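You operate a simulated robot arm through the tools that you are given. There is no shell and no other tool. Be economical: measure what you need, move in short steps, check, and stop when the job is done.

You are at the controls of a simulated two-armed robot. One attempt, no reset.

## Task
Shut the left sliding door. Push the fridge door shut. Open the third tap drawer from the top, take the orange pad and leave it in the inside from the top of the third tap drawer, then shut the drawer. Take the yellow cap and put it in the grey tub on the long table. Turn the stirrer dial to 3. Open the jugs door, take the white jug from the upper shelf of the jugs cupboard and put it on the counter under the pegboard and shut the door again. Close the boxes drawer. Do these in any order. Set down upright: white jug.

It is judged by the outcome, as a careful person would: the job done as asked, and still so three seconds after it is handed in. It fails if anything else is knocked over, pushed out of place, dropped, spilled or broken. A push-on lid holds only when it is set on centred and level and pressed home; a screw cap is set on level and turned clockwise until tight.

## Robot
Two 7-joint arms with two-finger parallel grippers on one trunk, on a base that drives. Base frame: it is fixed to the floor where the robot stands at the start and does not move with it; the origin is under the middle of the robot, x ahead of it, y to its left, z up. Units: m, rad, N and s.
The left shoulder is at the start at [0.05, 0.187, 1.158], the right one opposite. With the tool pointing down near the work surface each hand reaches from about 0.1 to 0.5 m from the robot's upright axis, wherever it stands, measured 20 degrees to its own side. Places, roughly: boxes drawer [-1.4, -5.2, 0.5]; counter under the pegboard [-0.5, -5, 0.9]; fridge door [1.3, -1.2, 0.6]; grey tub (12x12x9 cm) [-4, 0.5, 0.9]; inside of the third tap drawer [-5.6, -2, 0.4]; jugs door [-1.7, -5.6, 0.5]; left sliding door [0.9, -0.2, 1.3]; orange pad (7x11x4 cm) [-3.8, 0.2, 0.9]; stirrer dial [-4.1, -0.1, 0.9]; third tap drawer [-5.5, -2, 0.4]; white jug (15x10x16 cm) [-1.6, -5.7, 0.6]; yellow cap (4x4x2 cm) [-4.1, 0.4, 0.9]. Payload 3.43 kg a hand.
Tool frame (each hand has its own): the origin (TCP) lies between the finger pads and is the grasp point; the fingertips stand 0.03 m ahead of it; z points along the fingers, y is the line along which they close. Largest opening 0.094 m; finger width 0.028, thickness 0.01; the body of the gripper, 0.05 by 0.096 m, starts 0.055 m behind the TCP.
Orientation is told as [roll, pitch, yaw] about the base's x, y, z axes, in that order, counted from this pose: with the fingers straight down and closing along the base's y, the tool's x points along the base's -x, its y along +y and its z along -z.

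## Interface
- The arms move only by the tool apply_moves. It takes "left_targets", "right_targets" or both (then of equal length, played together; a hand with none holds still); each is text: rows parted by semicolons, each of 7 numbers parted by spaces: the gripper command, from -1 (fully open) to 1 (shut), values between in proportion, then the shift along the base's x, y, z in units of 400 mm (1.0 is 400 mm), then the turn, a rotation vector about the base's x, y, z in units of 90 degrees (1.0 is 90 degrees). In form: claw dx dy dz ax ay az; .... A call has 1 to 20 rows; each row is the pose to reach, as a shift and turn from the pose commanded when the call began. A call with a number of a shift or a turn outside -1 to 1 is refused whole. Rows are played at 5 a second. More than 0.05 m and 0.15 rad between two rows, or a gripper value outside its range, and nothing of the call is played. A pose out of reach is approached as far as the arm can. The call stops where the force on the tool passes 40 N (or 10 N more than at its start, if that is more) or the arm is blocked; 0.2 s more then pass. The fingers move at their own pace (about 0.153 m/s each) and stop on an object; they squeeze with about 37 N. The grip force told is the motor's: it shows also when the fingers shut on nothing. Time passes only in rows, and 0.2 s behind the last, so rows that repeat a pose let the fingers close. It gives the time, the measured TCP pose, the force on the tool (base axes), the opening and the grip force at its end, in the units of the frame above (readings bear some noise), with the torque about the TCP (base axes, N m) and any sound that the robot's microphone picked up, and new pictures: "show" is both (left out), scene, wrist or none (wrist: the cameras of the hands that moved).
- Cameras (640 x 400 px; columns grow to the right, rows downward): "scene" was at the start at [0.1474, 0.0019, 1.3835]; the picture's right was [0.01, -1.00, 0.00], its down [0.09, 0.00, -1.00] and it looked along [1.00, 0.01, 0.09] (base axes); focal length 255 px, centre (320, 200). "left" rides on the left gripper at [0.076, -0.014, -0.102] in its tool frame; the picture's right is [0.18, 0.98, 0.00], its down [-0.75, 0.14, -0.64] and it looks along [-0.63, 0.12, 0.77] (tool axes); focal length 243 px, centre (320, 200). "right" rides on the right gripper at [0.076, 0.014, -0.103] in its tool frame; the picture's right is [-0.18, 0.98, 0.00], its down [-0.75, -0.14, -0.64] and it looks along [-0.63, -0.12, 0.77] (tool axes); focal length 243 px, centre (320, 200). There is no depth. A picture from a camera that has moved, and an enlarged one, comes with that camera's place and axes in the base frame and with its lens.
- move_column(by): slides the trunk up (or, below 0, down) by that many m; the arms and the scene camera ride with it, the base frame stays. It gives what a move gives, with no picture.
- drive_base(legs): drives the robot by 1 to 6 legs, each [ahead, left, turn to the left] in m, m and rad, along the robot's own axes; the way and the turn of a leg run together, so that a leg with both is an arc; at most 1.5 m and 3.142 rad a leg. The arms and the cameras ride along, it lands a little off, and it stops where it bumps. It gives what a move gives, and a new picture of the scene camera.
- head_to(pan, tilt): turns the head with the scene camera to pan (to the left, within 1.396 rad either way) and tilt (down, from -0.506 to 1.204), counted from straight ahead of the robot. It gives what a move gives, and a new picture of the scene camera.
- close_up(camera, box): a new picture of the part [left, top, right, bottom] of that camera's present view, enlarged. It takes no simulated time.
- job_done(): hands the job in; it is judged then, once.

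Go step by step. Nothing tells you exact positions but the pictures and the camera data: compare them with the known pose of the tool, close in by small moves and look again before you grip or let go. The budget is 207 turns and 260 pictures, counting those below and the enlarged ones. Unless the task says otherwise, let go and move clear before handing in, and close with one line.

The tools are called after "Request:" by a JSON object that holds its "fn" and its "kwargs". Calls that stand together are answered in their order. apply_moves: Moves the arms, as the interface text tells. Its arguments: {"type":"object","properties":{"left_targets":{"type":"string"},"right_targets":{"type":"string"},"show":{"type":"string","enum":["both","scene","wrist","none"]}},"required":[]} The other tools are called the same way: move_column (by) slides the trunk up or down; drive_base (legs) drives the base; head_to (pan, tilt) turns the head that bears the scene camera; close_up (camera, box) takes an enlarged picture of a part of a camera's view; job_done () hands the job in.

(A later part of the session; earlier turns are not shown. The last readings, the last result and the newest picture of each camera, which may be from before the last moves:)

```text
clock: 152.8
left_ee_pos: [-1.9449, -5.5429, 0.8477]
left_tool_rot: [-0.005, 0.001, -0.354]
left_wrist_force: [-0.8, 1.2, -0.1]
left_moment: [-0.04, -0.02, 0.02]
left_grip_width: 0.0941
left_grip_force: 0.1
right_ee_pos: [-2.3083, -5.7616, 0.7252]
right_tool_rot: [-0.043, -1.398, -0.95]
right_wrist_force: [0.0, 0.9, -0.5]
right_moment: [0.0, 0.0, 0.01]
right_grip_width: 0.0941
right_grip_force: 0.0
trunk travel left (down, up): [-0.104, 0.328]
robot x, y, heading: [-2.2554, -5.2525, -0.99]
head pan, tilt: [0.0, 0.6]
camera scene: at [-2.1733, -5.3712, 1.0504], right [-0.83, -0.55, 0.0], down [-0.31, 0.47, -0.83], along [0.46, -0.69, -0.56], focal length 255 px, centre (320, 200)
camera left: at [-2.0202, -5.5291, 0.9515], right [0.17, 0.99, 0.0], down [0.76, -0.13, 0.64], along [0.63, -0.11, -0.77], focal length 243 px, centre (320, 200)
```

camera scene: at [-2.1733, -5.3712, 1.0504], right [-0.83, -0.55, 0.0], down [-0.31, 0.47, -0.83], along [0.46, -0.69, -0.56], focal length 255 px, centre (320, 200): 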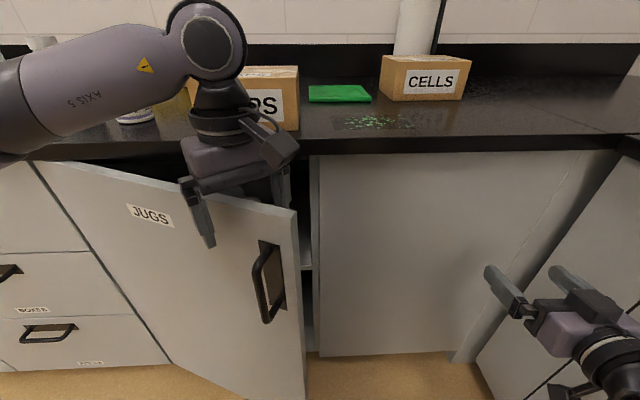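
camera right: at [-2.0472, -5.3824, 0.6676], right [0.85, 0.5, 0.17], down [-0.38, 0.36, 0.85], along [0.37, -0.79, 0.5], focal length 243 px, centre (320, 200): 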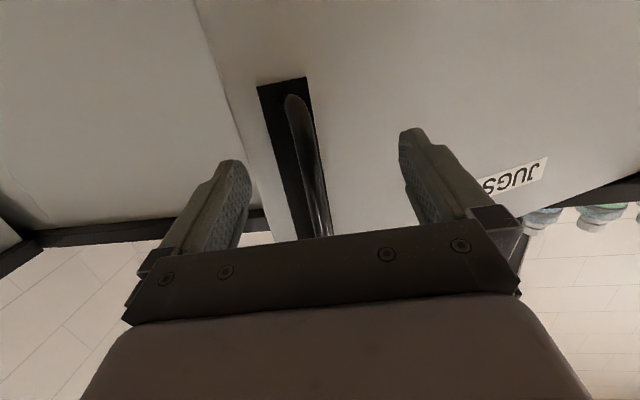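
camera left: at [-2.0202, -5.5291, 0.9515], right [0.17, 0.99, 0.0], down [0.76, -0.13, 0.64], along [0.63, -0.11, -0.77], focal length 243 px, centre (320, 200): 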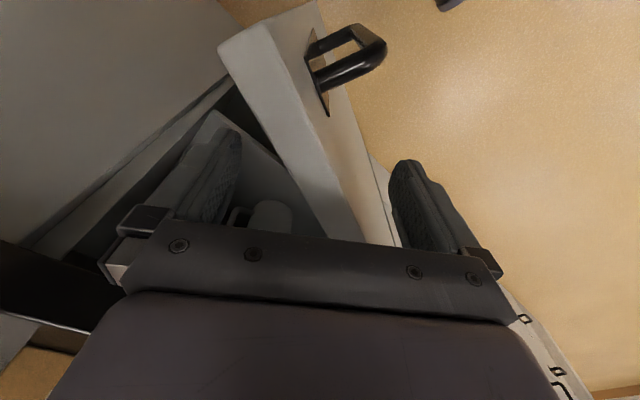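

The hand straddles the door. I'll drive the base along the arc to swing it open.

Request:
{"fn": "drive_base", "kwargs": {"legs": [[-0.115, 0.057, 0], [-0.09, 0.085, 0]]}}

```text
clock: 155.1
left_ee_pos: [-1.941, -5.2943, 0.8478]
left_tool_rot: [-0.004, -0.001, -0.353]
left_wrist_force: [0.3, -0.2, -0.7]
left_moment: [0.02, 0.02, 0.01]
left_grip_width: 0.0941
left_grip_force: 0.0
right_ee_pos: [-2.3045, -5.5145, 0.7268]
right_tool_rot: [-0.042, -1.4, -0.949]
right_wrist_force: [-1.5, -0.1, -0.6]
right_moment: [0.0, -0.03, 0.0]
right_grip_width: 0.0937
right_grip_force: 0.1
trunk travel left (down, up): [-0.104, 0.328]
robot x, y, heading: [-2.2474, -4.9984, -0.988]
head pan, tilt: [0.0, 0.6]
camera scene: at [-2.1683, -5.1229, 1.0503], right [-0.83, -0.55, 0.0], down [-0.31, 0.47, -0.83], along [0.46, -0.69, -0.56], focal length 255 px, centre (320, 200)
```

scene: 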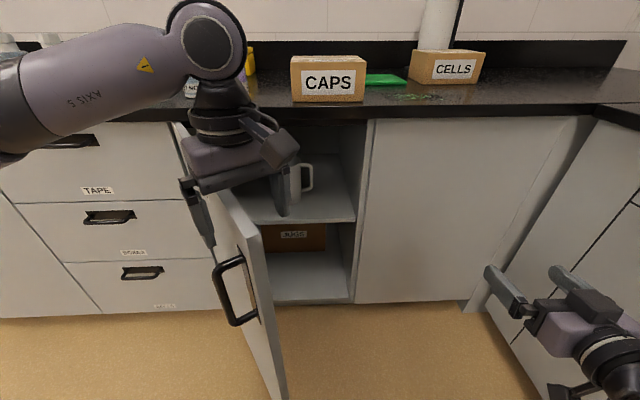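

Working well. Continuing to about 90° and beyond.

Request:
{"fn": "drive_base", "kwargs": {"legs": [[-0.064, 0.115, 0], [-0.02, 0.13, 0], [0.02, 0.06, 0]]}}

```text
clock: 158.9
left_ee_pos: [-1.7202, -5.0713, 0.8487]
left_tool_rot: [-0.004, 0.001, -0.351]
left_wrist_force: [0.7, 0.5, -0.4]
left_moment: [-0.02, 0.02, 0.01]
left_grip_width: 0.0939
left_grip_force: 0.1
right_ee_pos: [-2.0829, -5.2928, 0.727]
right_tool_rot: [-0.042, -1.399, -0.947]
right_wrist_force: [0.1, 0.3, 0.6]
right_moment: [0.02, 0.0, 0.02]
right_grip_width: 0.0939
right_grip_force: 0.1
trunk travel left (down, up): [-0.104, 0.328]
robot x, y, heading: [-2.0322, -4.7786, -0.984]
head pan, tilt: [0.0, 0.6]
camera scene: at [-1.9497, -4.9005, 1.0503], right [-0.83, -0.56, 0.0], down [-0.31, 0.47, -0.83], along [0.46, -0.69, -0.56], focal length 255 px, centre (320, 200)
```

scene: 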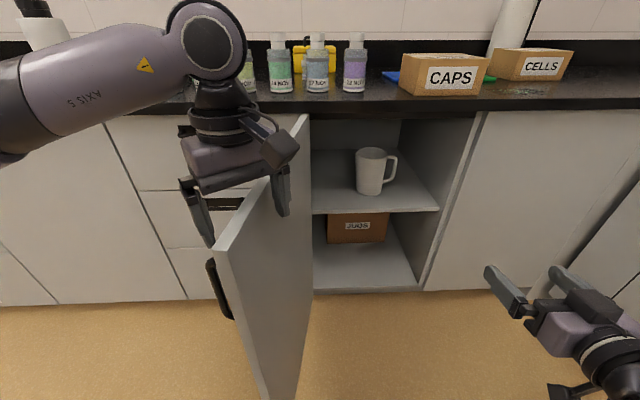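

The door is about 95° open and the white jug is visible, its handle at about (-1.72, -5.75, 0.62) pointing right. I'll lift the left hand off the door and move to the right of the open door.

Request:
{"fn": "apply_moves", "kwargs": {"left_targets": "-1 0 0 0.1 0 0 0; -1 0 0 0.2 0 0 0; -1 0 0 0.3 0 0 0; -1 -0.02 0.04 0.35 0 0 -0.09; -1 -0.04 0.08 0.4 0 0 -0.18; -1 -0.06 0.12 0.4 0 0 -0.27; -1 -0.06 0.12 0.4 0 0 -0.36; -1 -0.06 0.12 0.4 0 0 -0.4", "show": "none"}}

Request:
{"fn": "drive_base", "kwargs": {"legs": [[-0.1, 0, 0], [0, -0.48, 0]]}}

Request:
{"fn": "move_column", "kwargs": {"by": -0.1}}

```text
clock: 160.7
left_ee_pos: [-1.7433, -5.0227, 1.0094]
left_tool_rot: [-0.005, 0.0, -0.98]
left_wrist_force: [0.7, 0.3, -0.1]
left_moment: [-0.03, -0.01, 0.0]
left_grip_width: 0.0942
left_grip_force: 0.1
right_ee_pos: [-2.0838, -5.2917, 0.726]
right_tool_rot: [-0.043, -1.4, -0.946]
right_wrist_force: [-1.1, 0.2, -0.3]
right_moment: [-0.01, 0.0, 0.0]
right_grip_width: 0.0938
right_grip_force: 0.0
trunk travel left (down, up): [-0.104, 0.328]
robot x, y, heading: [-2.0294, -4.7801, -0.984]
head pan, tilt: [0.0, 0.6]
```

```text
clock: 166.2
left_ee_pos: [-2.2026, -5.2069, 1.008]
left_tool_rot: [-0.004, 0.0, -0.985]
left_wrist_force: [0.1, 0.1, -0.6]
left_moment: [0.01, 0.0, -0.01]
left_grip_width: 0.0942
left_grip_force: 0.2
right_ee_pos: [-2.5427, -5.4758, 0.7265]
right_tool_rot: [-0.042, -1.4, -0.95]
right_wrist_force: [0.2, 0.0, -0.6]
right_moment: [0.0, -0.02, -0.02]
right_grip_width: 0.0942
right_grip_force: 0.1
trunk travel left (down, up): [-0.104, 0.328]
robot x, y, heading: [-2.4893, -4.9611, -0.992]
head pan, tilt: [0.0, 0.6]
camera scene: at [-2.4067, -5.0838, 1.0503], right [-0.83, -0.55, 0.0], down [-0.31, 0.47, -0.83], along [0.45, -0.69, -0.56], focal length 255 px, centre (320, 200)
```

scene: 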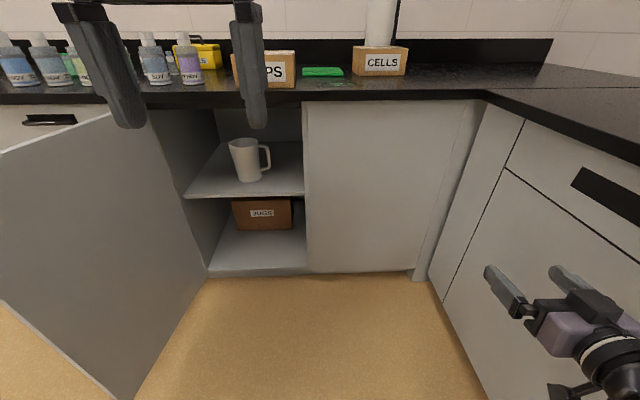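

```text
clock: 167.6
left_ee_pos: [-2.2019, -5.2068, 0.9087]
left_tool_rot: [-0.004, 0.0, -0.984]
left_wrist_force: [0.8, -0.6, 0.8]
left_moment: [-0.02, 0.01, 0.01]
left_grip_width: 0.0939
left_grip_force: 0.1
right_ee_pos: [-2.5415, -5.475, 0.6257]
right_tool_rot: [-0.041, -1.399, -0.951]
right_wrist_force: [-1.3, 0.0, 0.3]
right_moment: [0.02, 0.0, 0.02]
right_grip_width: 0.0941
right_grip_force: 0.1
trunk travel left (down, up): [-0.004, 0.428]
robot x, y, heading: [-2.4872, -4.9607, -0.99]
head pan, tilt: [0.0, 0.6]
```

I'll take a zoomed look at the jug handle.

Request:
{"fn": "close_up", "kwargs": {"camera": "scene", "box": [200, 60, 310, 130]}}

```text
5.71 times, centred on (255, 95) of scene
camera zoom: at [-2.4067, -5.0838, 0.9503], right [-0.83, -0.55, 0.0], down [-0.31, 0.47, -0.83], along [0.45, -0.69, -0.56], focal length 1458 px, centre (691, 800)
```

zoom: 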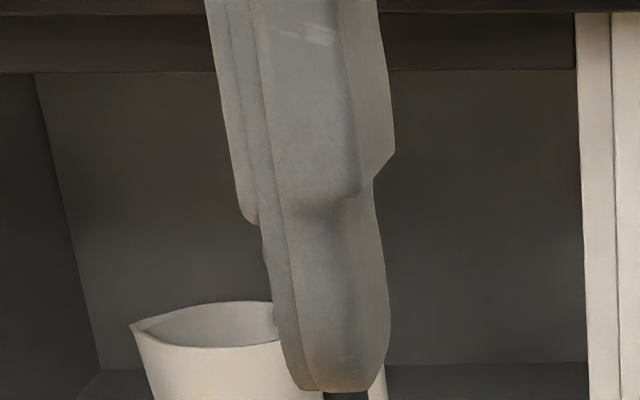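

Moving the left hand into a forward, 30°-down pose in front of the cupboard.

Request:
{"fn": "apply_moves", "kwargs": {"left_targets": "-1 0.04 -0.004 -0.084 -0.07 -0.046 0; -1 0.08 -0.0075 -0.169 -0.139 -0.092 0; -1 0.12 -0.011 -0.253 -0.209 -0.138 0; -1 0.16 -0.015 -0.3375 -0.278 -0.1835 0; -1 0.2 -0.019 -0.422 -0.348 -0.229 0; -1 0.24 -0.0225 -0.506 -0.418 -0.275 0; -1 0.28 -0.026 -0.59 -0.487 -0.321 0; -1 0.319 -0.03 -0.675 -0.557 -0.367 0"}}

```text
clock: 169.4
left_ee_pos: [-2.0744, -5.2194, 0.6394]
left_tool_rot: [-0.011, -1.049, -0.982]
left_wrist_force: [0.3, -0.3, 0.5]
left_moment: [0.01, 0.03, 0.01]
left_grip_width: 0.094
left_grip_force: 0.2
right_ee_pos: [-2.5417, -5.4745, 0.6257]
right_tool_rot: [-0.04, -1.399, -0.954]
right_wrist_force: [0.8, 0.8, 0.4]
right_moment: [0.02, -0.01, 0.01]
right_grip_width: 0.0938
right_grip_force: 0.0
trunk travel left (down, up): [-0.004, 0.428]
robot x, y, heading: [-2.4896, -4.9626, -0.986]
head pan, tilt: [0.0, 0.6]
camera scene: at [-2.4069, -5.0838, 0.9504], right [-0.83, -0.55, 0.0], down [-0.31, 0.47, -0.83], along [0.45, -0.69, -0.56], focal length 255 px, centre (320, 200)
camera left: at [-2.1555, -5.1206, 0.6253], right [0.77, 0.61, -0.17], down [0.02, 0.23, 0.97], along [0.64, -0.75, 0.16], focal length 243 px, centre (320, 200)
```

scene: 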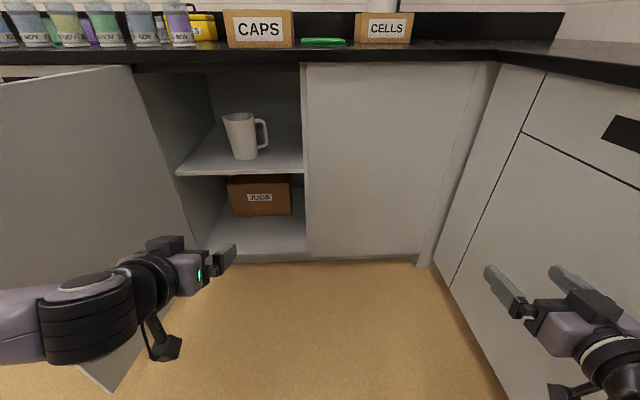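
left: 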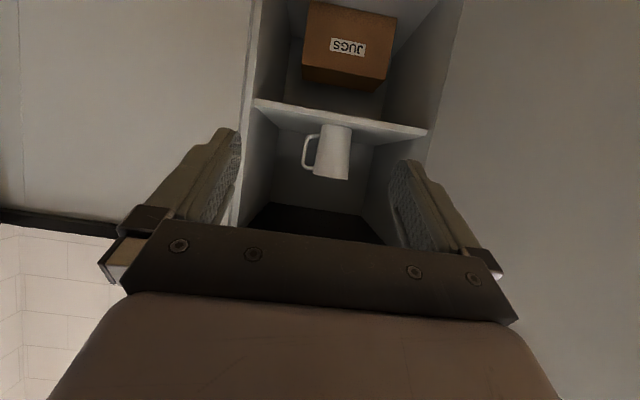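

Request:
{"fn": "close_up", "kwargs": {"camera": "scene", "box": [190, 85, 310, 185]}}

Request:
{"fn": "close_up", "kwargs": {"camera": "left", "box": [250, 90, 410, 190]}}

```text
4.00 times, centred on (250, 135) of scene
camera zoom: at [-2.4069, -5.0838, 0.9504], right [-0.83, -0.55, 0.0], down [-0.31, 0.47, -0.83], along [0.45, -0.69, -0.56], focal length 1021 px, centre (600, 460)
```

zoom: 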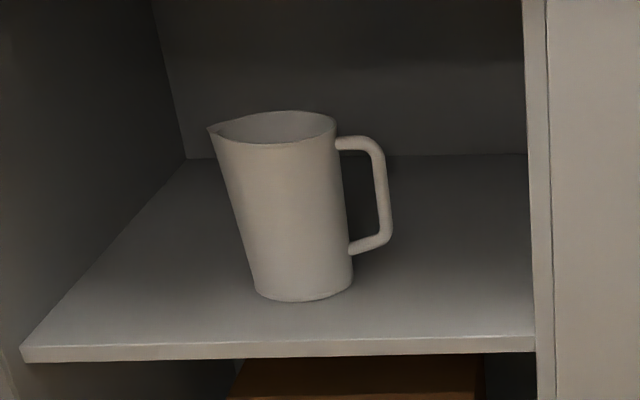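

```text
4.00 times, centred on (330, 140) of left
camera zoom: at [-2.1555, -5.1206, 0.6253], right [0.77, 0.61, -0.17], down [0.02, 0.23, 0.97], along [0.64, -0.75, 0.16], focal length 970 px, centre (280, 440)
```

zoom: 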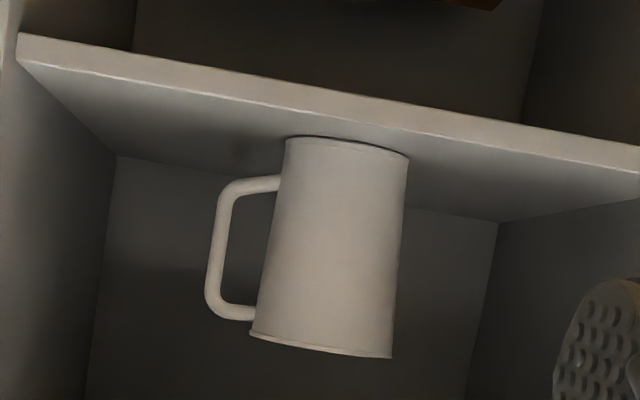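

The handle strap is at about n -4.597, z 0.61, u≈3.88, already in line with the hand. I'll narrow the fingers to about 4 cm and advance part of the way.

Request:
{"fn": "apply_moves", "kwargs": {"left_targets": "0.15 0 0 -0.03 0 0 0; 0.15 0 0 -0.03 0 0 0", "show": "none"}}

Request:
{"fn": "drive_base", "kwargs": {"legs": [[0.42, 0, 0]]}}

Request:
{"fn": "close_up", "kwargs": {"camera": "left", "box": [0, 0, 640, 400]}}

```text
clock: 170.0
left_ee_pos: [-2.0739, -5.219, 0.6262]
left_tool_rot: [-0.012, -1.047, -0.978]
left_wrist_force: [0.3, 0.3, -0.1]
left_moment: [0.01, -0.01, 0.0]
left_grip_width: 0.0397
left_grip_force: 0.1
right_ee_pos: [-2.5421, -5.4763, 0.6262]
right_tool_rot: [-0.041, -1.4, -0.952]
right_wrist_force: [-0.9, 0.5, -0.1]
right_moment: [-0.04, 0.03, 0.01]
right_grip_width: 0.0939
right_grip_force: 0.1
trunk travel left (down, up): [-0.004, 0.428]
robot x, y, heading: [-2.4875, -4.9597, -0.991]
head pan, tilt: [0.0, 0.6]
```

```text
clock: 172.6
left_ee_pos: [-1.8389, -5.5724, 0.6265]
left_tool_rot: [-0.009, -1.047, -0.979]
left_wrist_force: [0.9, 0.1, 1.1]
left_moment: [0.0, 0.01, 0.0]
left_grip_width: 0.04
left_grip_force: 0.2
right_ee_pos: [-2.3072, -5.8285, 0.6262]
right_tool_rot: [-0.042, -1.4, -0.95]
right_wrist_force: [0.0, -0.3, -0.4]
right_moment: [0.04, 0.01, 0.0]
right_grip_width: 0.094
right_grip_force: 0.1
trunk travel left (down, up): [-0.004, 0.428]
robot x, y, heading: [-2.2526, -5.3177, -0.983]
head pan, tilt: [0.0, 0.6]
camera scene: at [-2.1726, -5.4369, 0.9503], right [-0.83, -0.55, 0.0], down [-0.31, 0.47, -0.83], along [0.46, -0.69, -0.56], focal length 255 px, centre (320, 200)
```

scene: 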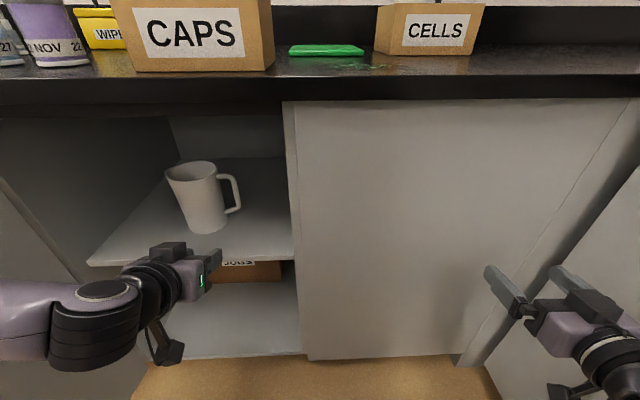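

```text
1.00 times, centred on (320, 200) of left (not enlarged: the box is as wide or as high as the picture)
camera zoom: at [-1.9208, -5.4731, 0.6132], right [0.77, 0.62, -0.16], down [0.02, 0.23, 0.97], along [0.64, -0.75, 0.16], focal length 243 px, centre (320, 200)
```

zoom: 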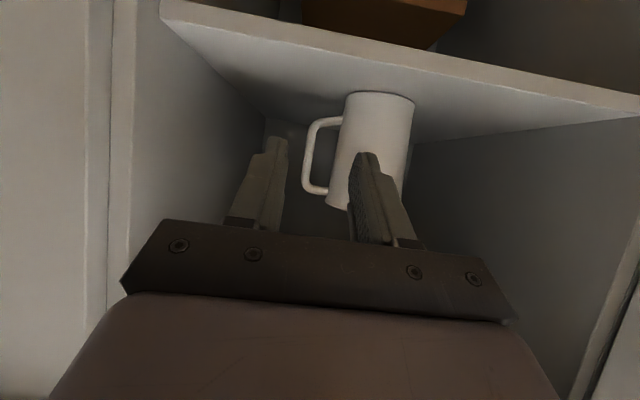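

The strap is at (-1.70, -5.77, 0.612). I'll narrow the fingers slightly and creep closer.

Request:
{"fn": "apply_moves", "kwargs": {"left_targets": "0.27 0.034 -0.052 0 0 0 0; 0.27 0.069 -0.104 -0.01 0 0 0; 0.27 0.103 -0.157 -0.02 0 0 0; 0.27 0.138 -0.209 -0.03 0 0 0; 0.27 0.172 -0.261 -0.03 0 0 0; 0.27 0.2 -0.305 -0.03 0 0 0"}}

```text
clock: 174.0
left_ee_pos: [-1.7603, -5.6939, 0.6158]
left_tool_rot: [-0.011, -1.047, -0.98]
left_wrist_force: [-0.3, -0.2, 0.2]
left_moment: [0.0, 0.01, -0.05]
left_grip_width: 0.0343
left_grip_force: 0.1
right_ee_pos: [-2.3077, -5.8291, 0.6262]
right_tool_rot: [-0.041, -1.398, -0.95]
right_wrist_force: [0.0, 0.2, -0.1]
right_moment: [0.0, 0.0, 0.0]
right_grip_width: 0.094
right_grip_force: 0.0
trunk travel left (down, up): [-0.004, 0.428]
robot x, y, heading: [-2.2625, -5.3163, -0.98]
head pan, tilt: [0.0, 0.6]
camera scene: at [-2.1726, -5.4368, 0.9503], right [-0.83, -0.55, 0.0], down [-0.31, 0.47, -0.83], along [0.46, -0.69, -0.56], focal length 255 px, centre (320, 200)
camera left: at [-1.8412, -5.595, 0.6012], right [0.77, 0.62, -0.16], down [0.02, 0.23, 0.97], along [0.64, -0.75, 0.16], focal length 243 px, centre (320, 200)
```

scene: 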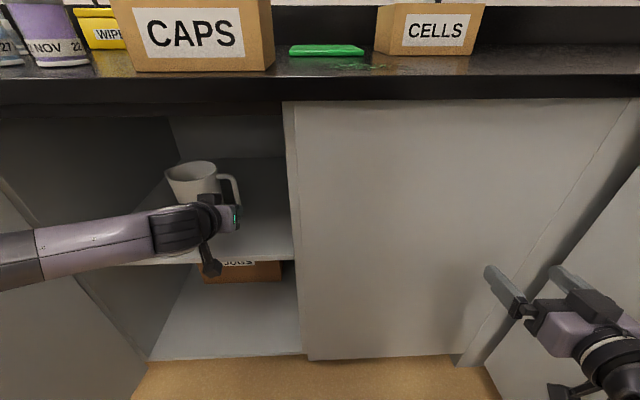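
left: 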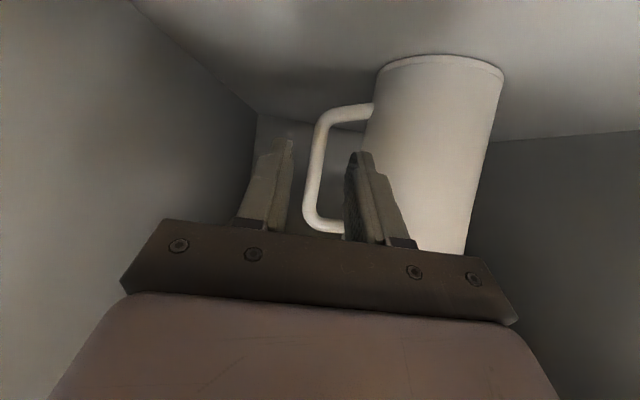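

The strap sits between the fingers. I'll advance the final 9 cm and close.

Request:
{"fn": "apply_moves", "kwargs": {"left_targets": "0.2 0.05 -0.06 0 0 0 0; 0.2 0.1 -0.125 0 0 0 0; 0.2 0.145 -0.19 0 0 0 0; 0.2 0.145 -0.19 0 0 0 0"}}

```text
clock: 175.0
left_ee_pos: [-1.7018, -5.7693, 0.6158]
left_tool_rot: [-0.011, -1.048, -0.978]
left_wrist_force: [-0.9, 0.2, -0.1]
left_moment: [-0.02, 0.0, 0.0]
left_grip_width: 0.0379
left_grip_force: 0.0
right_ee_pos: [-2.3075, -5.8292, 0.6256]
right_tool_rot: [-0.042, -1.399, -0.949]
right_wrist_force: [-0.5, -1.2, 0.9]
right_moment: [0.02, 0.02, 0.03]
right_grip_width: 0.0941
right_grip_force: 0.2
trunk travel left (down, up): [-0.004, 0.428]
robot x, y, heading: [-2.2592, -5.315, -0.979]
head pan, tilt: [0.0, 0.6]
camera scene: at [-2.1726, -5.4369, 0.9503], right [-0.83, -0.55, 0.0], down [-0.31, 0.47, -0.83], along [0.46, -0.69, -0.56], focal length 255 px, centre (320, 200)
camera left: at [-1.7825, -5.6708, 0.6015], right [0.77, 0.62, -0.16], down [0.02, 0.23, 0.97], along [0.64, -0.75, 0.16], focal length 243 px, centre (320, 200)
```

scene: 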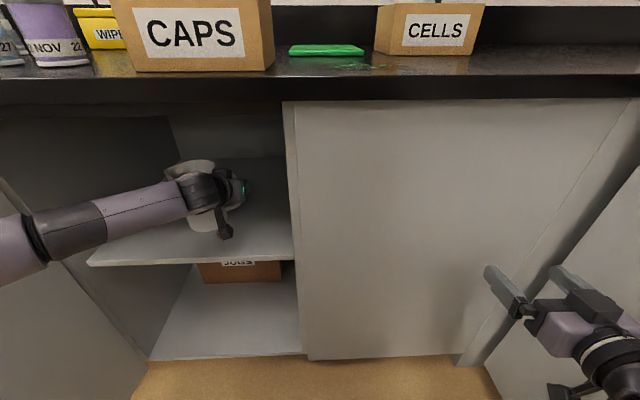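
left: 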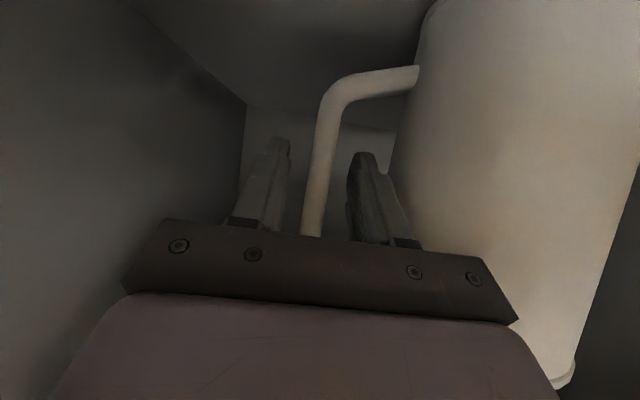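

Perfect: the strap is between the fingers. I'll close and lift slightly.

Request:
{"fn": "apply_moves", "kwargs": {"left_targets": "0.6 0 0 0 0 0 0; 1 0 0 0 0 0 0; 1 0 0 0 0 0 0; 1 0 0 0 0 0 0; 1 0 0 0.03 0 0 0; 1 0 0 0.07 0 0 0"}}

```text
clock: 176.4
left_ee_pos: [-1.7017, -5.7693, 0.6435]
left_tool_rot: [-0.011, -1.047, -0.976]
left_wrist_force: [-1.0, 0.1, 0.7]
left_moment: [-0.04, 0.07, -0.01]
left_grip_width: 0.0162
left_grip_force: 37.2
right_ee_pos: [-2.3077, -5.8289, 0.6253]
right_tool_rot: [-0.041, -1.4, -0.949]
right_wrist_force: [-0.5, 0.2, 0.8]
right_moment: [-0.03, 0.02, 0.02]
right_grip_width: 0.0941
right_grip_force: 0.0
trunk travel left (down, up): [-0.004, 0.428]
robot x, y, heading: [-2.2557, -5.3142, -0.984]
head pan, tilt: [0.0, 0.6]
camera scene: at [-2.1726, -5.4369, 0.9503], right [-0.83, -0.55, 0.0], down [-0.31, 0.47, -0.83], along [0.46, -0.69, -0.57], focal length 255 px, centre (320, 200)
camera left: at [-1.783, -5.6712, 0.6294], right [0.77, 0.62, -0.16], down [0.02, 0.23, 0.97], along [0.64, -0.75, 0.16], focal length 243 px, centre (320, 200)
```

scene: 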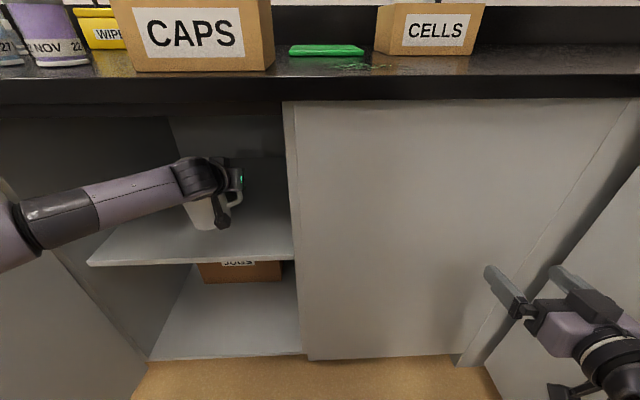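
left: 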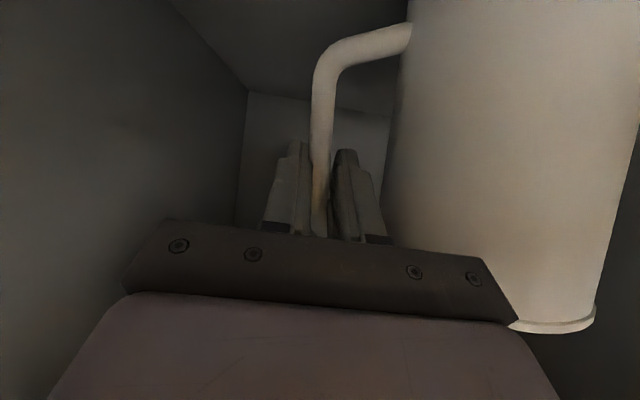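

The jug is gripped and lifted about 3 cm. I'll pull it straight back out.

Request:
{"fn": "apply_moves", "kwargs": {"left_targets": "1 -0.055 0.0835 0 0 0 0; 1 -0.11 0.167 0 0 0 0; 1 -0.165 0.25 0 0 0 0; 1 -0.22 0.334 0 0 0 0; 1 -0.275 0.4175 0 0 0 0; 1 -0.33 0.5 0 0 0 0"}}

```text
clock: 177.8
left_ee_pos: [-1.8322, -5.5702, 0.6431]
left_tool_rot: [-0.009, -1.048, -0.977]
left_wrist_force: [-1.0, 0.1, -0.3]
left_moment: [-0.02, 0.05, 0.01]
left_grip_width: 0.0161
left_grip_force: 37.2
right_ee_pos: [-2.3076, -5.8281, 0.6263]
right_tool_rot: [-0.042, -1.399, -0.95]
right_wrist_force: [0.1, -0.3, -0.8]
right_moment: [-0.05, 0.01, -0.02]
right_grip_width: 0.0938
right_grip_force: 0.1
trunk travel left (down, up): [-0.004, 0.428]
robot x, y, heading: [-2.2559, -5.3153, -0.983]
head pan, tilt: [0.0, 0.6]
camera scene: at [-2.1725, -5.437, 0.9503], right [-0.83, -0.55, 0.0], down [-0.31, 0.47, -0.82], along [0.46, -0.69, -0.57], focal length 255 px, centre (320, 200)
camera left: at [-1.9148, -5.4713, 0.6289], right [0.77, 0.62, -0.16], down [0.02, 0.23, 0.97], along [0.64, -0.75, 0.16], focal length 243 px, centre (320, 200)
```

scene: 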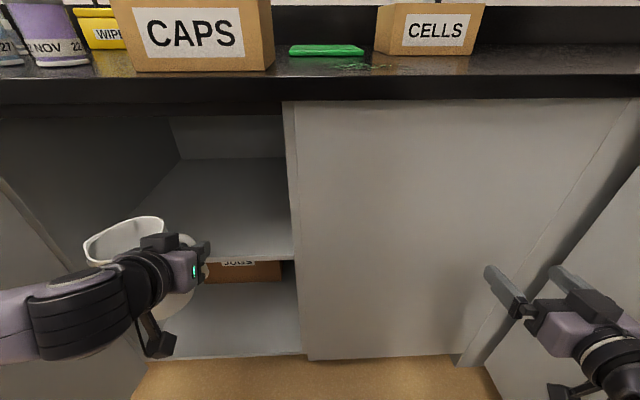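
left: 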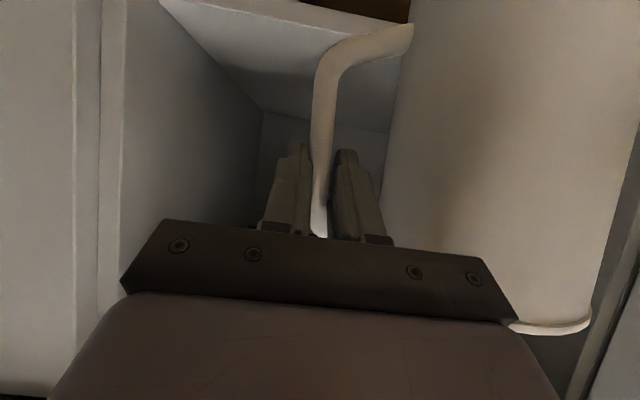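

The jug is out. I'll back off, raise the trunk and go over to the pegboard counter.

Request:
{"fn": "drive_base", "kwargs": {"legs": [[-0.75, 0, 0]]}}

Request:
{"fn": "move_column", "kwargs": {"by": 0.4}}

Request:
{"fn": "drive_base", "kwargs": {"legs": [[0, 1.2, 0]]}}

```text
clock: 181.8
left_ee_pos: [-2.2471, -4.9458, 0.6425]
left_tool_rot: [-0.012, -1.048, -0.97]
left_wrist_force: [0.7, -0.1, 0.4]
left_moment: [-0.04, 0.03, -0.03]
left_grip_width: 0.016
left_grip_force: 36.9
right_ee_pos: [-2.7196, -5.2062, 0.626]
right_tool_rot: [-0.04, -1.401, -0.942]
right_wrist_force: [0.1, 0.1, 0.4]
right_moment: [-0.02, 0.01, -0.01]
right_grip_width: 0.0939
right_grip_force: 0.1
trunk travel left (down, up): [-0.004, 0.428]
robot x, y, heading: [-2.6716, -4.6949, -0.976]
head pan, tilt: [0.0, 0.6]
camera scene: at [-2.5868, -4.8154, 0.9503], right [-0.83, -0.56, 0.0], down [-0.32, 0.47, -0.83], along [0.46, -0.68, -0.56], focal length 255 px, centre (320, 200)
```

scene: 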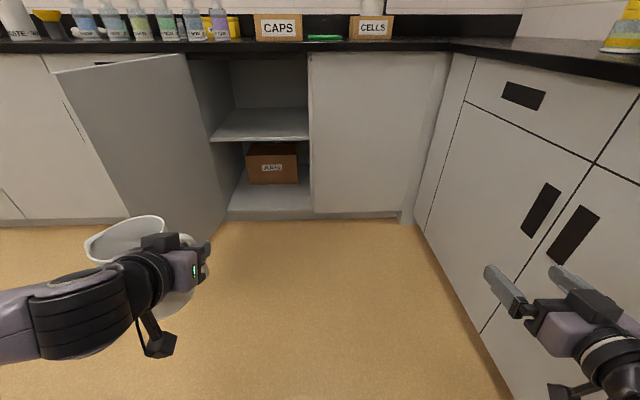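

```text
clock: 185.6
left_ee_pos: [-2.2463, -4.9447, 1.0431]
left_tool_rot: [-0.012, -1.047, -0.969]
left_wrist_force: [-0.2, -0.4, -1.2]
left_moment: [-0.02, 0.07, -0.03]
left_grip_width: 0.016
left_grip_force: 37.5
right_ee_pos: [-2.7188, -5.2085, 1.0263]
right_tool_rot: [-0.042, -1.399, -0.942]
right_wrist_force: [-0.7, -0.4, -0.1]
right_moment: [-0.01, -0.01, 0.01]
right_grip_width: 0.0938
right_grip_force: 0.1
trunk travel left (down, up): [-0.404, 0.028]
robot x, y, heading: [-2.6705, -4.6975, -0.976]
head pan, tilt: [0.0, 0.6]
```

```text
clock: 196.4
left_ee_pos: [-1.2501, -4.2788, 1.0423]
left_tool_rot: [-0.009, -1.046, -0.976]
left_wrist_force: [-0.4, 0.7, -0.7]
left_moment: [-0.02, 0.0, 0.01]
left_grip_width: 0.015
left_grip_force: 36.5
right_ee_pos: [-1.7229, -4.5394, 1.0262]
right_tool_rot: [-0.041, -1.4, -0.947]
right_wrist_force: [-0.2, 0.7, -0.4]
right_moment: [0.0, -0.01, 0.0]
right_grip_width: 0.094
right_grip_force: 0.0
trunk travel left (down, up): [-0.404, 0.028]
robot x, y, heading: [-1.6756, -4.0239, -0.987]
head pan, tilt: [0.0, 0.6]
camera scene: at [-1.5892, -4.1467, 1.3503], right [-0.83, -0.56, 0.0], down [-0.31, 0.47, -0.83], along [0.46, -0.69, -0.56], focal length 255 px, centre (320, 200)
```

scene: 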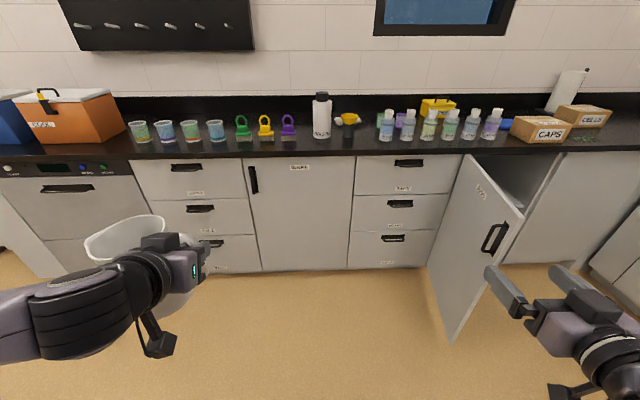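

I'll zoom in on the counter area under the pegboard.

Request:
{"fn": "close_up", "kwargs": {"camera": "scene", "box": [120, 80, 340, 200]}}

Request:
{"fn": "close_up", "kwargs": {"camera": "scene", "box": [60, 180, 240, 360]}}

```text
2.91 times, centred on (230, 140) of scene
camera zoom: at [-1.5892, -4.1467, 1.3503], right [-0.83, -0.56, 0.0], down [-0.31, 0.47, -0.83], along [0.46, -0.69, -0.56], focal length 742 px, centre (582, 374)
```

zoom: 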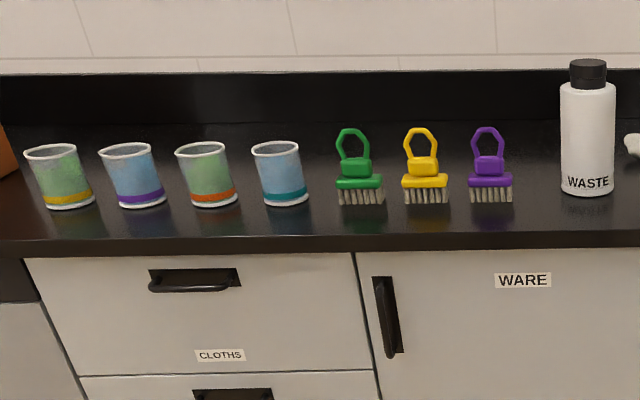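

```text
2.22 times, centred on (150, 270) of scene
camera zoom: at [-1.5892, -4.1467, 1.3503], right [-0.83, -0.56, 0.0], down [-0.31, 0.47, -0.83], along [0.46, -0.69, -0.56], focal length 567 px, centre (698, 44)
```

zoom: 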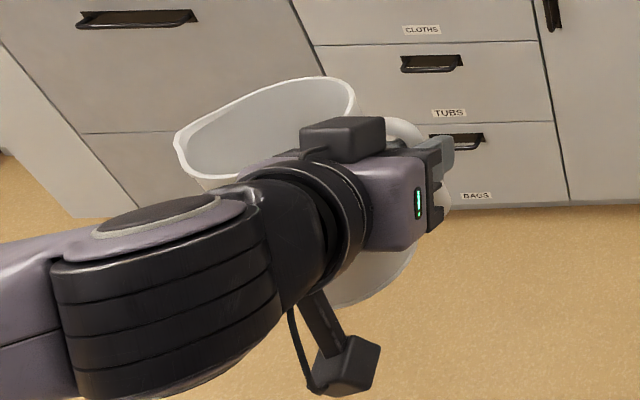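

There's a strip about 13 cm deep at the counter front before the cups and brushes. I'll set the jug in front of the gap between the teal cup and the green brush (jug centre n≈-3.205, u≈3.68).

Request:
{"fn": "drive_base", "kwargs": {"legs": [[0, 0.112, 0], [0.62, 0, 0]]}}

Request:
{"fn": "head_to", "kwargs": {"pan": 0.25, "tilt": 0.85}}

```text
clock: 201.2
left_ee_pos: [-0.8116, -4.7331, 1.0417]
left_tool_rot: [-0.01, -1.047, -0.978]
left_wrist_force: [-0.4, -1.1, -1.7]
left_moment: [-0.03, 0.06, -0.01]
left_grip_width: 0.012
left_grip_force: 37.0
right_ee_pos: [-1.2867, -4.9913, 1.0254]
right_tool_rot: [-0.04, -1.402, -0.947]
right_wrist_force: [-0.1, 0.6, 0.1]
right_moment: [-0.03, -0.02, -0.01]
right_grip_width: 0.0939
right_grip_force: 0.1
trunk travel left (down, up): [-0.404, 0.028]
robot x, y, heading: [-1.237, -4.4794, -0.987]
head pan, tilt: [0.0, 0.6]
camera scene: at [-1.1519, -4.6, 1.3503], right [-0.83, -0.55, 0.0], down [-0.31, 0.47, -0.82], along [0.46, -0.69, -0.57], focal length 255 px, centre (320, 200)
```

scene: 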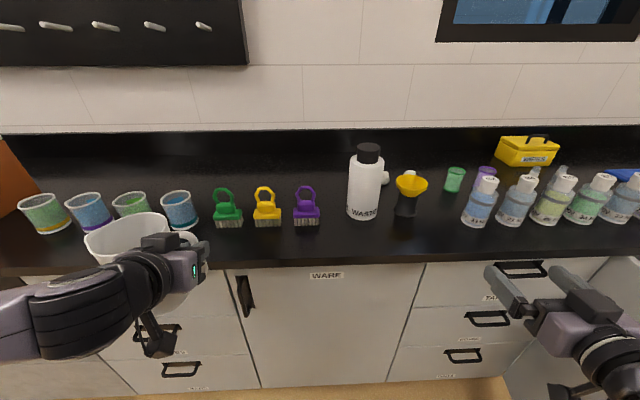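

```text
clock: 201.9
left_ee_pos: [-0.8125, -4.7311, 1.0427]
left_tool_rot: [-0.011, -1.045, -0.977]
left_wrist_force: [-0.2, -1.1, -0.9]
left_moment: [-0.03, 0.04, -0.02]
left_grip_width: 0.0119
left_grip_force: 36.7
right_ee_pos: [-1.2861, -4.9912, 1.0258]
right_tool_rot: [-0.04, -1.4, -0.95]
right_wrist_force: [0.4, 0.3, 0.1]
right_moment: [-0.01, -0.02, -0.04]
right_grip_width: 0.0939
right_grip_force: 0.0
trunk travel left (down, up): [-0.404, 0.028]
robot x, y, heading: [-1.235, -4.4794, -0.985]
head pan, tilt: [0.25, 0.85]
camera scene: at [-1.143, -4.5787, 1.3295], right [-0.67, -0.74, 0.0], down [-0.56, 0.5, -0.66], along [0.49, -0.44, -0.75], focal length 255 px, centre (320, 200)
```

scene: 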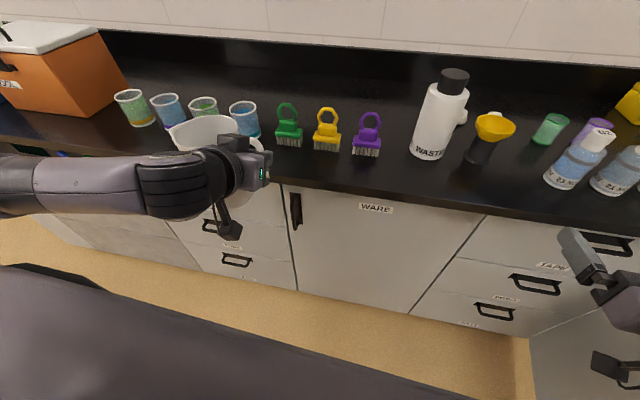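

Grip width has drifted from 16 to 12 mm, so I'll check the hold.

Request:
{"fn": "close_up", "kwargs": {"camera": "left", "box": [0, 0, 640, 400]}}

Request:
{"fn": "close_up", "kwargs": {"camera": "scene", "box": [110, 80, 310, 240]}}

```text
1.00 times, centred on (320, 200) of left (not enlarged: the box is as wide or as high as the picture)
camera zoom: at [-0.8941, -4.6342, 1.0287], right [0.77, 0.62, -0.16], down [0.02, 0.23, 0.97], along [0.64, -0.75, 0.16], focal length 243 px, centre (320, 200)
```

zoom: 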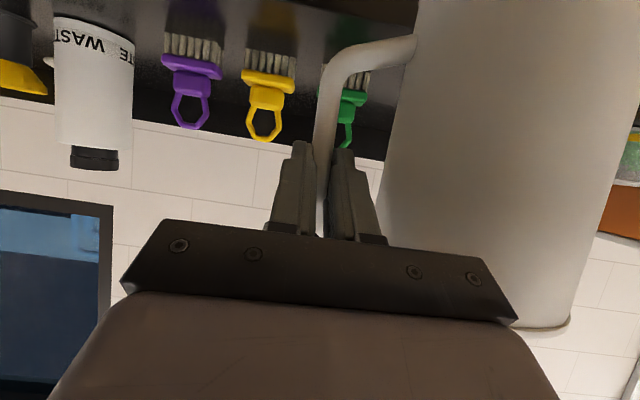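

```text
2.50 times, centred on (210, 160) of scene
camera zoom: at [-1.143, -4.5787, 1.3295], right [-0.67, -0.74, 0.0], down [-0.56, 0.5, -0.66], along [0.49, -0.44, -0.75], focal length 638 px, centre (595, 300)
```

zoom: 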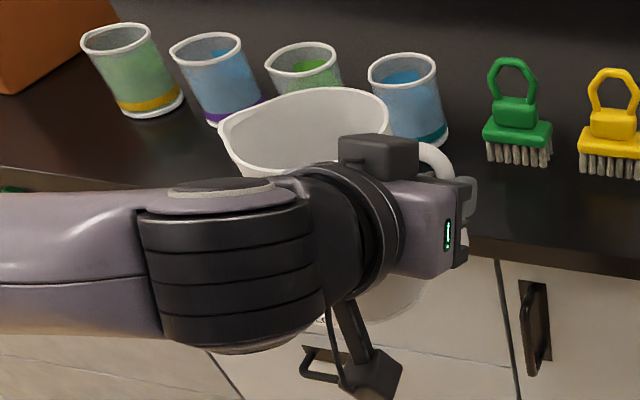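

The jug is held upright, its bottom about 4 cm above the counter. I'll shift 3 cm left and forward over the free strip, then check.

Request:
{"fn": "drive_base", "kwargs": {"legs": [[0.1, 0.033, 0]]}}

Request:
{"fn": "apply_moves", "kwargs": {"left_targets": "1 0.05 -0.075 0 0 0 0; 1 0.09 -0.14 0 0 0 0"}}

```text
clock: 203.1
left_ee_pos: [-0.7307, -4.7964, 1.0423]
left_tool_rot: [-0.01, -1.047, -0.976]
left_wrist_force: [0.0, -0.4, 0.0]
left_moment: [-0.02, 0.04, -0.06]
left_grip_width: 0.0117
left_grip_force: 37.1
right_ee_pos: [-1.2037, -5.0565, 1.0252]
right_tool_rot: [-0.042, -1.4, -0.945]
right_wrist_force: [0.2, 0.4, 0.5]
right_moment: [0.0, 0.01, 0.0]
right_grip_width: 0.0942
right_grip_force: 0.1
trunk travel left (down, up): [-0.404, 0.028]
robot x, y, heading: [-1.1532, -4.5445, -0.981]
head pan, tilt: [0.25, 0.85]
camera scene: at [-1.0602, -4.6433, 1.3293], right [-0.67, -0.74, 0.0], down [-0.56, 0.5, -0.66], along [0.49, -0.44, -0.75], focal length 255 px, centre (320, 200)
```

scene: 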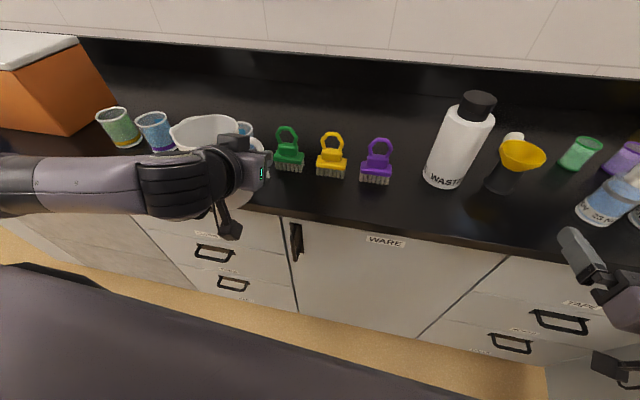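

```text
clock: 203.7
left_ee_pos: [-0.6955, -4.8527, 1.0429]
left_tool_rot: [-0.01, -1.048, -0.978]
left_wrist_force: [0.3, -0.7, -1.9]
left_moment: [-0.02, 0.04, -0.01]
left_grip_width: 0.0117
left_grip_force: 36.9
right_ee_pos: [-1.2041, -5.056, 1.0265]
right_tool_rot: [-0.039, -1.399, -0.946]
right_wrist_force: [0.4, 0.5, -0.5]
right_moment: [-0.03, 0.02, -0.01]
right_grip_width: 0.0941
right_grip_force: 0.1
trunk travel left (down, up): [-0.404, 0.028]
robot x, y, heading: [-1.1519, -4.5441, -0.981]
head pan, tilt: [0.25, 0.85]
camera scene: at [-1.0608, -4.643, 1.3294], right [-0.67, -0.74, 0.0], down [-0.56, 0.5, -0.66], along [0.49, -0.44, -0.75], focal length 255 px, centre (320, 200)
camera left: at [-0.776, -4.7545, 1.0286], right [0.77, 0.62, -0.16], down [0.02, 0.23, 0.97], along [0.64, -0.75, 0.16], focal length 243 px, centre (320, 200)
```

scene: 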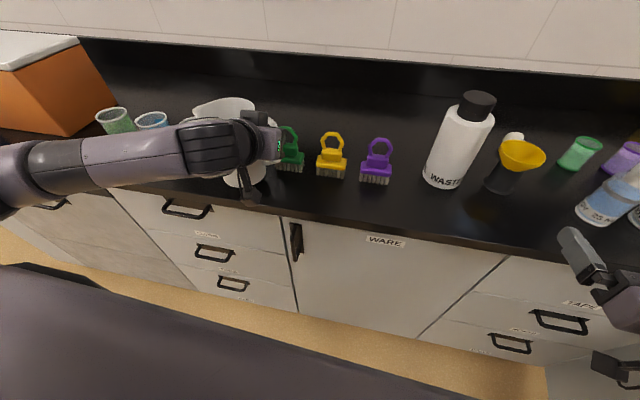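
left: 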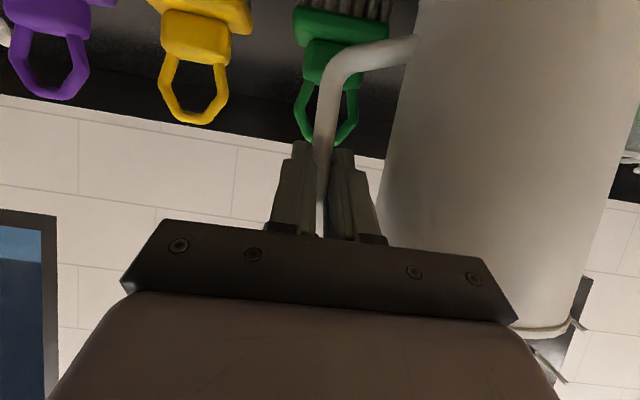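

Position looks right: jug bottom front at u≈3.62, just inside the edge, and clear of the brush. I'll lower in small steps.

Request:
{"fn": "apply_moves", "kwargs": {"left_targets": "1 0 0 -0.04 0 0 0; 1 0 0 -0.075 0 0 0; 1 0 0 -0.075 0 0 0", "show": "scene"}}

Request:
{"fn": "apply_moves", "kwargs": {"left_targets": "1 0 0 -0.012 0 0 0; 1 0 0 -0.025 0 0 0; 1 0 0 -0.025 0 0 0", "show": "scene"}}

```text
clock: 204.5
left_ee_pos: [-0.6957, -4.8527, 1.0143]
left_tool_rot: [-0.012, -1.054, -0.98]
left_wrist_force: [-1.9, -1.5, 7.6]
left_moment: [0.07, -0.73, -0.16]
left_grip_width: 0.0119
left_grip_force: 37.3
right_ee_pos: [-1.2038, -5.0563, 1.0263]
right_tool_rot: [-0.036, -1.402, -0.952]
right_wrist_force: [0.4, 0.1, 0.9]
right_moment: [-0.02, -0.02, 0.01]
right_grip_width: 0.0941
right_grip_force: 0.0
trunk travel left (down, up): [-0.404, 0.028]
robot x, y, heading: [-1.1547, -4.546, -0.982]
head pan, tilt: [0.25, 0.85]
camera scene: at [-1.0619, -4.6426, 1.3297], right [-0.67, -0.74, 0.0], down [-0.56, 0.5, -0.66], along [0.49, -0.44, -0.75], focal length 255 px, centre (320, 200)
```

scene: 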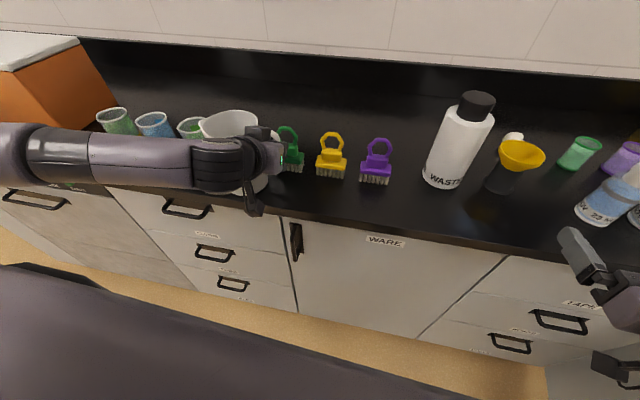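

```text
clock: 205.3
left_ee_pos: [-0.6978, -4.8549, 1.0079]
left_tool_rot: [-0.012, -1.063, -0.979]
left_wrist_force: [-4.5, -2.9, 26.6]
left_moment: [0.24, -1.23, -0.08]
left_grip_width: 0.0125
left_grip_force: 37.2
right_ee_pos: [-1.2049, -5.0556, 1.0258]
right_tool_rot: [-0.033, -1.404, -0.958]
right_wrist_force: [0.4, 0.0, 0.2]
right_moment: [-0.02, 0.0, 0.05]
right_grip_width: 0.0941
right_grip_force: 0.1
trunk travel left (down, up): [-0.404, 0.028]
robot x, y, heading: [-1.1544, -4.5437, -0.986]
head pan, tilt: [0.25, 0.85]
camera scene: at [-1.0639, -4.6419, 1.3299], right [-0.67, -0.74, 0.0], down [-0.56, 0.5, -0.66], along [0.49, -0.44, -0.75], focal length 255 px, centre (320, 200)
```

scene: 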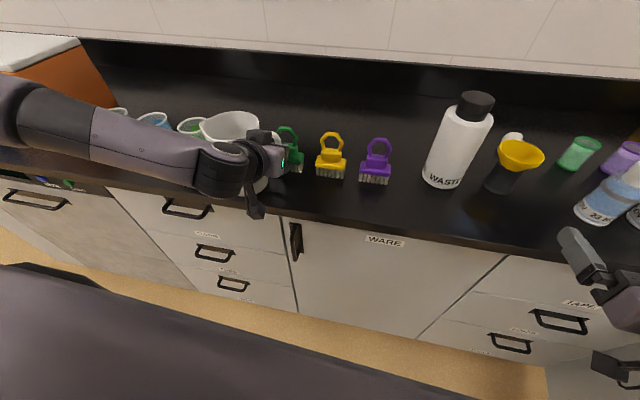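

The jug has contact with the counter (27 N). I'll ease the load, open the fingers moderately and check.

Request:
{"fn": "apply_moves", "kwargs": {"left_targets": "1 0 0 0.012 0 0 0; 1 0 0 0.012 0 0 0; 0.6 0 0 0.012 0 0 0; 0.4 0 0 0.012 0 0 0; 0.3 0 0 0.012 0 0 0; 0.3 0 0 0.012 0 0 0"}}

```text
clock: 206.7
left_ee_pos: [-0.6952, -4.8511, 1.0067]
left_tool_rot: [-0.01, -1.047, -0.976]
left_wrist_force: [0.1, 0.5, -0.1]
left_moment: [0.02, -0.02, 0.01]
left_grip_width: 0.0328
left_grip_force: 0.1
right_ee_pos: [-1.2042, -5.0555, 1.0262]
right_tool_rot: [-0.039, -1.4, -0.947]
right_wrist_force: [-0.2, 0.8, 0.0]
right_moment: [0.01, 0.04, 0.0]
right_grip_width: 0.0939
right_grip_force: 0.1
trunk travel left (down, up): [-0.404, 0.028]
robot x, y, heading: [-1.1515, -4.5411, -0.981]
head pan, tilt: [0.25, 0.85]
camera scene: at [-1.0609, -4.6428, 1.3294], right [-0.67, -0.74, 0.0], down [-0.56, 0.5, -0.66], along [0.49, -0.44, -0.75], focal length 255 px, centre (320, 200)
camera left: at [-0.7761, -4.7542, 0.9931], right [0.77, 0.62, -0.16], down [0.02, 0.23, 0.97], along [0.64, -0.75, 0.16], focal length 243 px, centre (320, 200)
```

scene: 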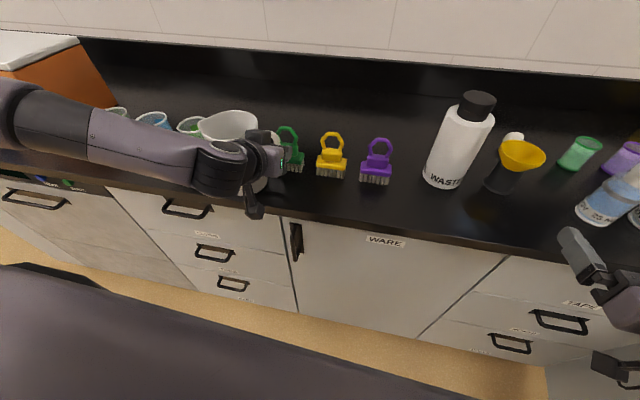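
left: 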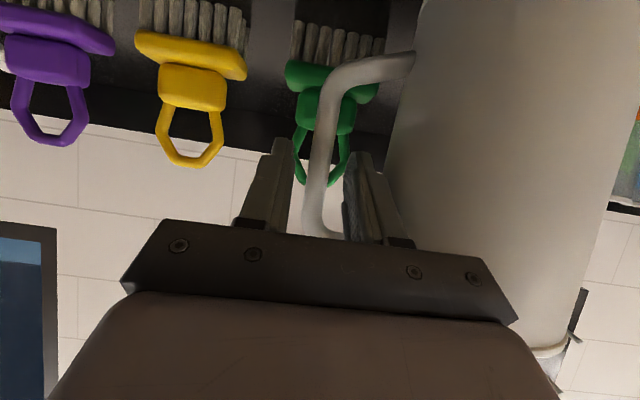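

Released, and the jug stands upright. I'll drive straight back so the fingers leave the handle loop.

Request:
{"fn": "drive_base", "kwargs": {"legs": [[-0.12, 0, 0], [-0.4, 0, 0]]}}

Request:
{"fn": "head_to", "kwargs": {"pan": 0.0, "tilt": 0.6}}

```text
clock: 210.0
left_ee_pos: [-0.9836, -4.419, 1.0066]
left_tool_rot: [-0.01, -1.045, -0.974]
left_wrist_force: [0.0, 0.6, -0.3]
left_moment: [-0.01, -0.02, 0.0]
left_grip_width: 0.0326
left_grip_force: 0.1
right_ee_pos: [-1.492, -4.6254, 1.0256]
right_tool_rot: [-0.038, -1.398, -0.944]
right_wrist_force: [0.8, 0.4, 1.0]
right_moment: [-0.05, -0.02, -0.02]
right_grip_width: 0.0938
right_grip_force: 0.1
trunk travel left (down, up): [-0.404, 0.028]
robot x, y, heading: [-1.4413, -4.1124, -0.983]
head pan, tilt: [0.25, 0.85]
camera scene: at [-1.3497, -4.2103, 1.3295], right [-0.67, -0.74, 0.0], down [-0.56, 0.5, -0.66], along [0.49, -0.44, -0.75], focal length 255 px, centre (320, 200)
```

scene: 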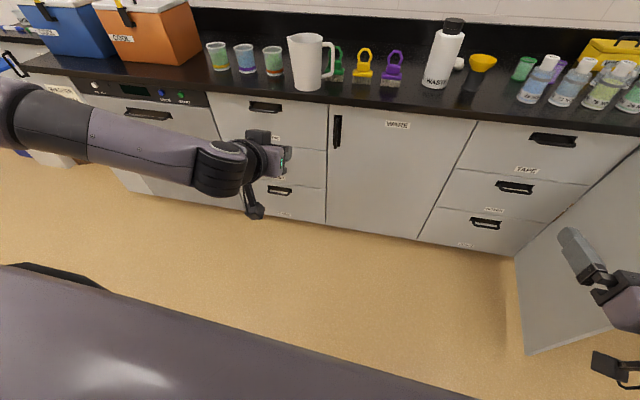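

```text
clock: 210.8
left_ee_pos: [-0.9824, -4.4196, 1.0075]
left_tool_rot: [-0.009, -1.047, -0.974]
left_wrist_force: [-0.4, 0.2, -0.7]
left_moment: [0.01, -0.02, -0.03]
left_grip_width: 0.033
left_grip_force: 0.0
right_ee_pos: [-1.4913, -4.6246, 1.0262]
right_tool_rot: [-0.039, -1.4, -0.945]
right_wrist_force: [-0.2, -0.7, 1.3]
right_moment: [0.0, 0.01, -0.01]
right_grip_width: 0.0943
right_grip_force: 0.1
trunk travel left (down, up): [-0.404, 0.028]
robot x, y, heading: [-1.4417, -4.1107, -0.984]
head pan, tilt: [0.0, 0.6]
camera scene: at [-1.3584, -4.2318, 1.3503], right [-0.83, -0.56, 0.0], down [-0.32, 0.47, -0.82], along [0.46, -0.68, -0.57], focal length 255 px, centre (320, 200)
```

scene: 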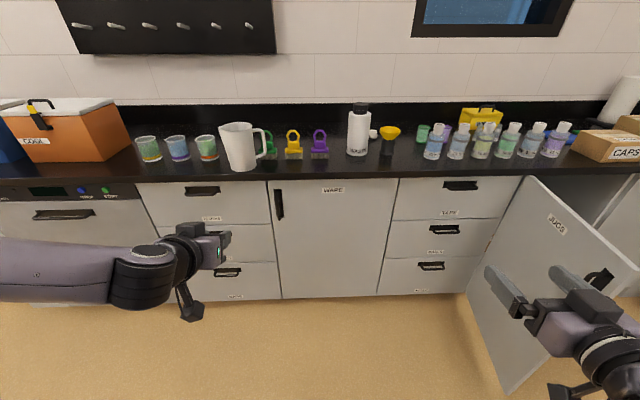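

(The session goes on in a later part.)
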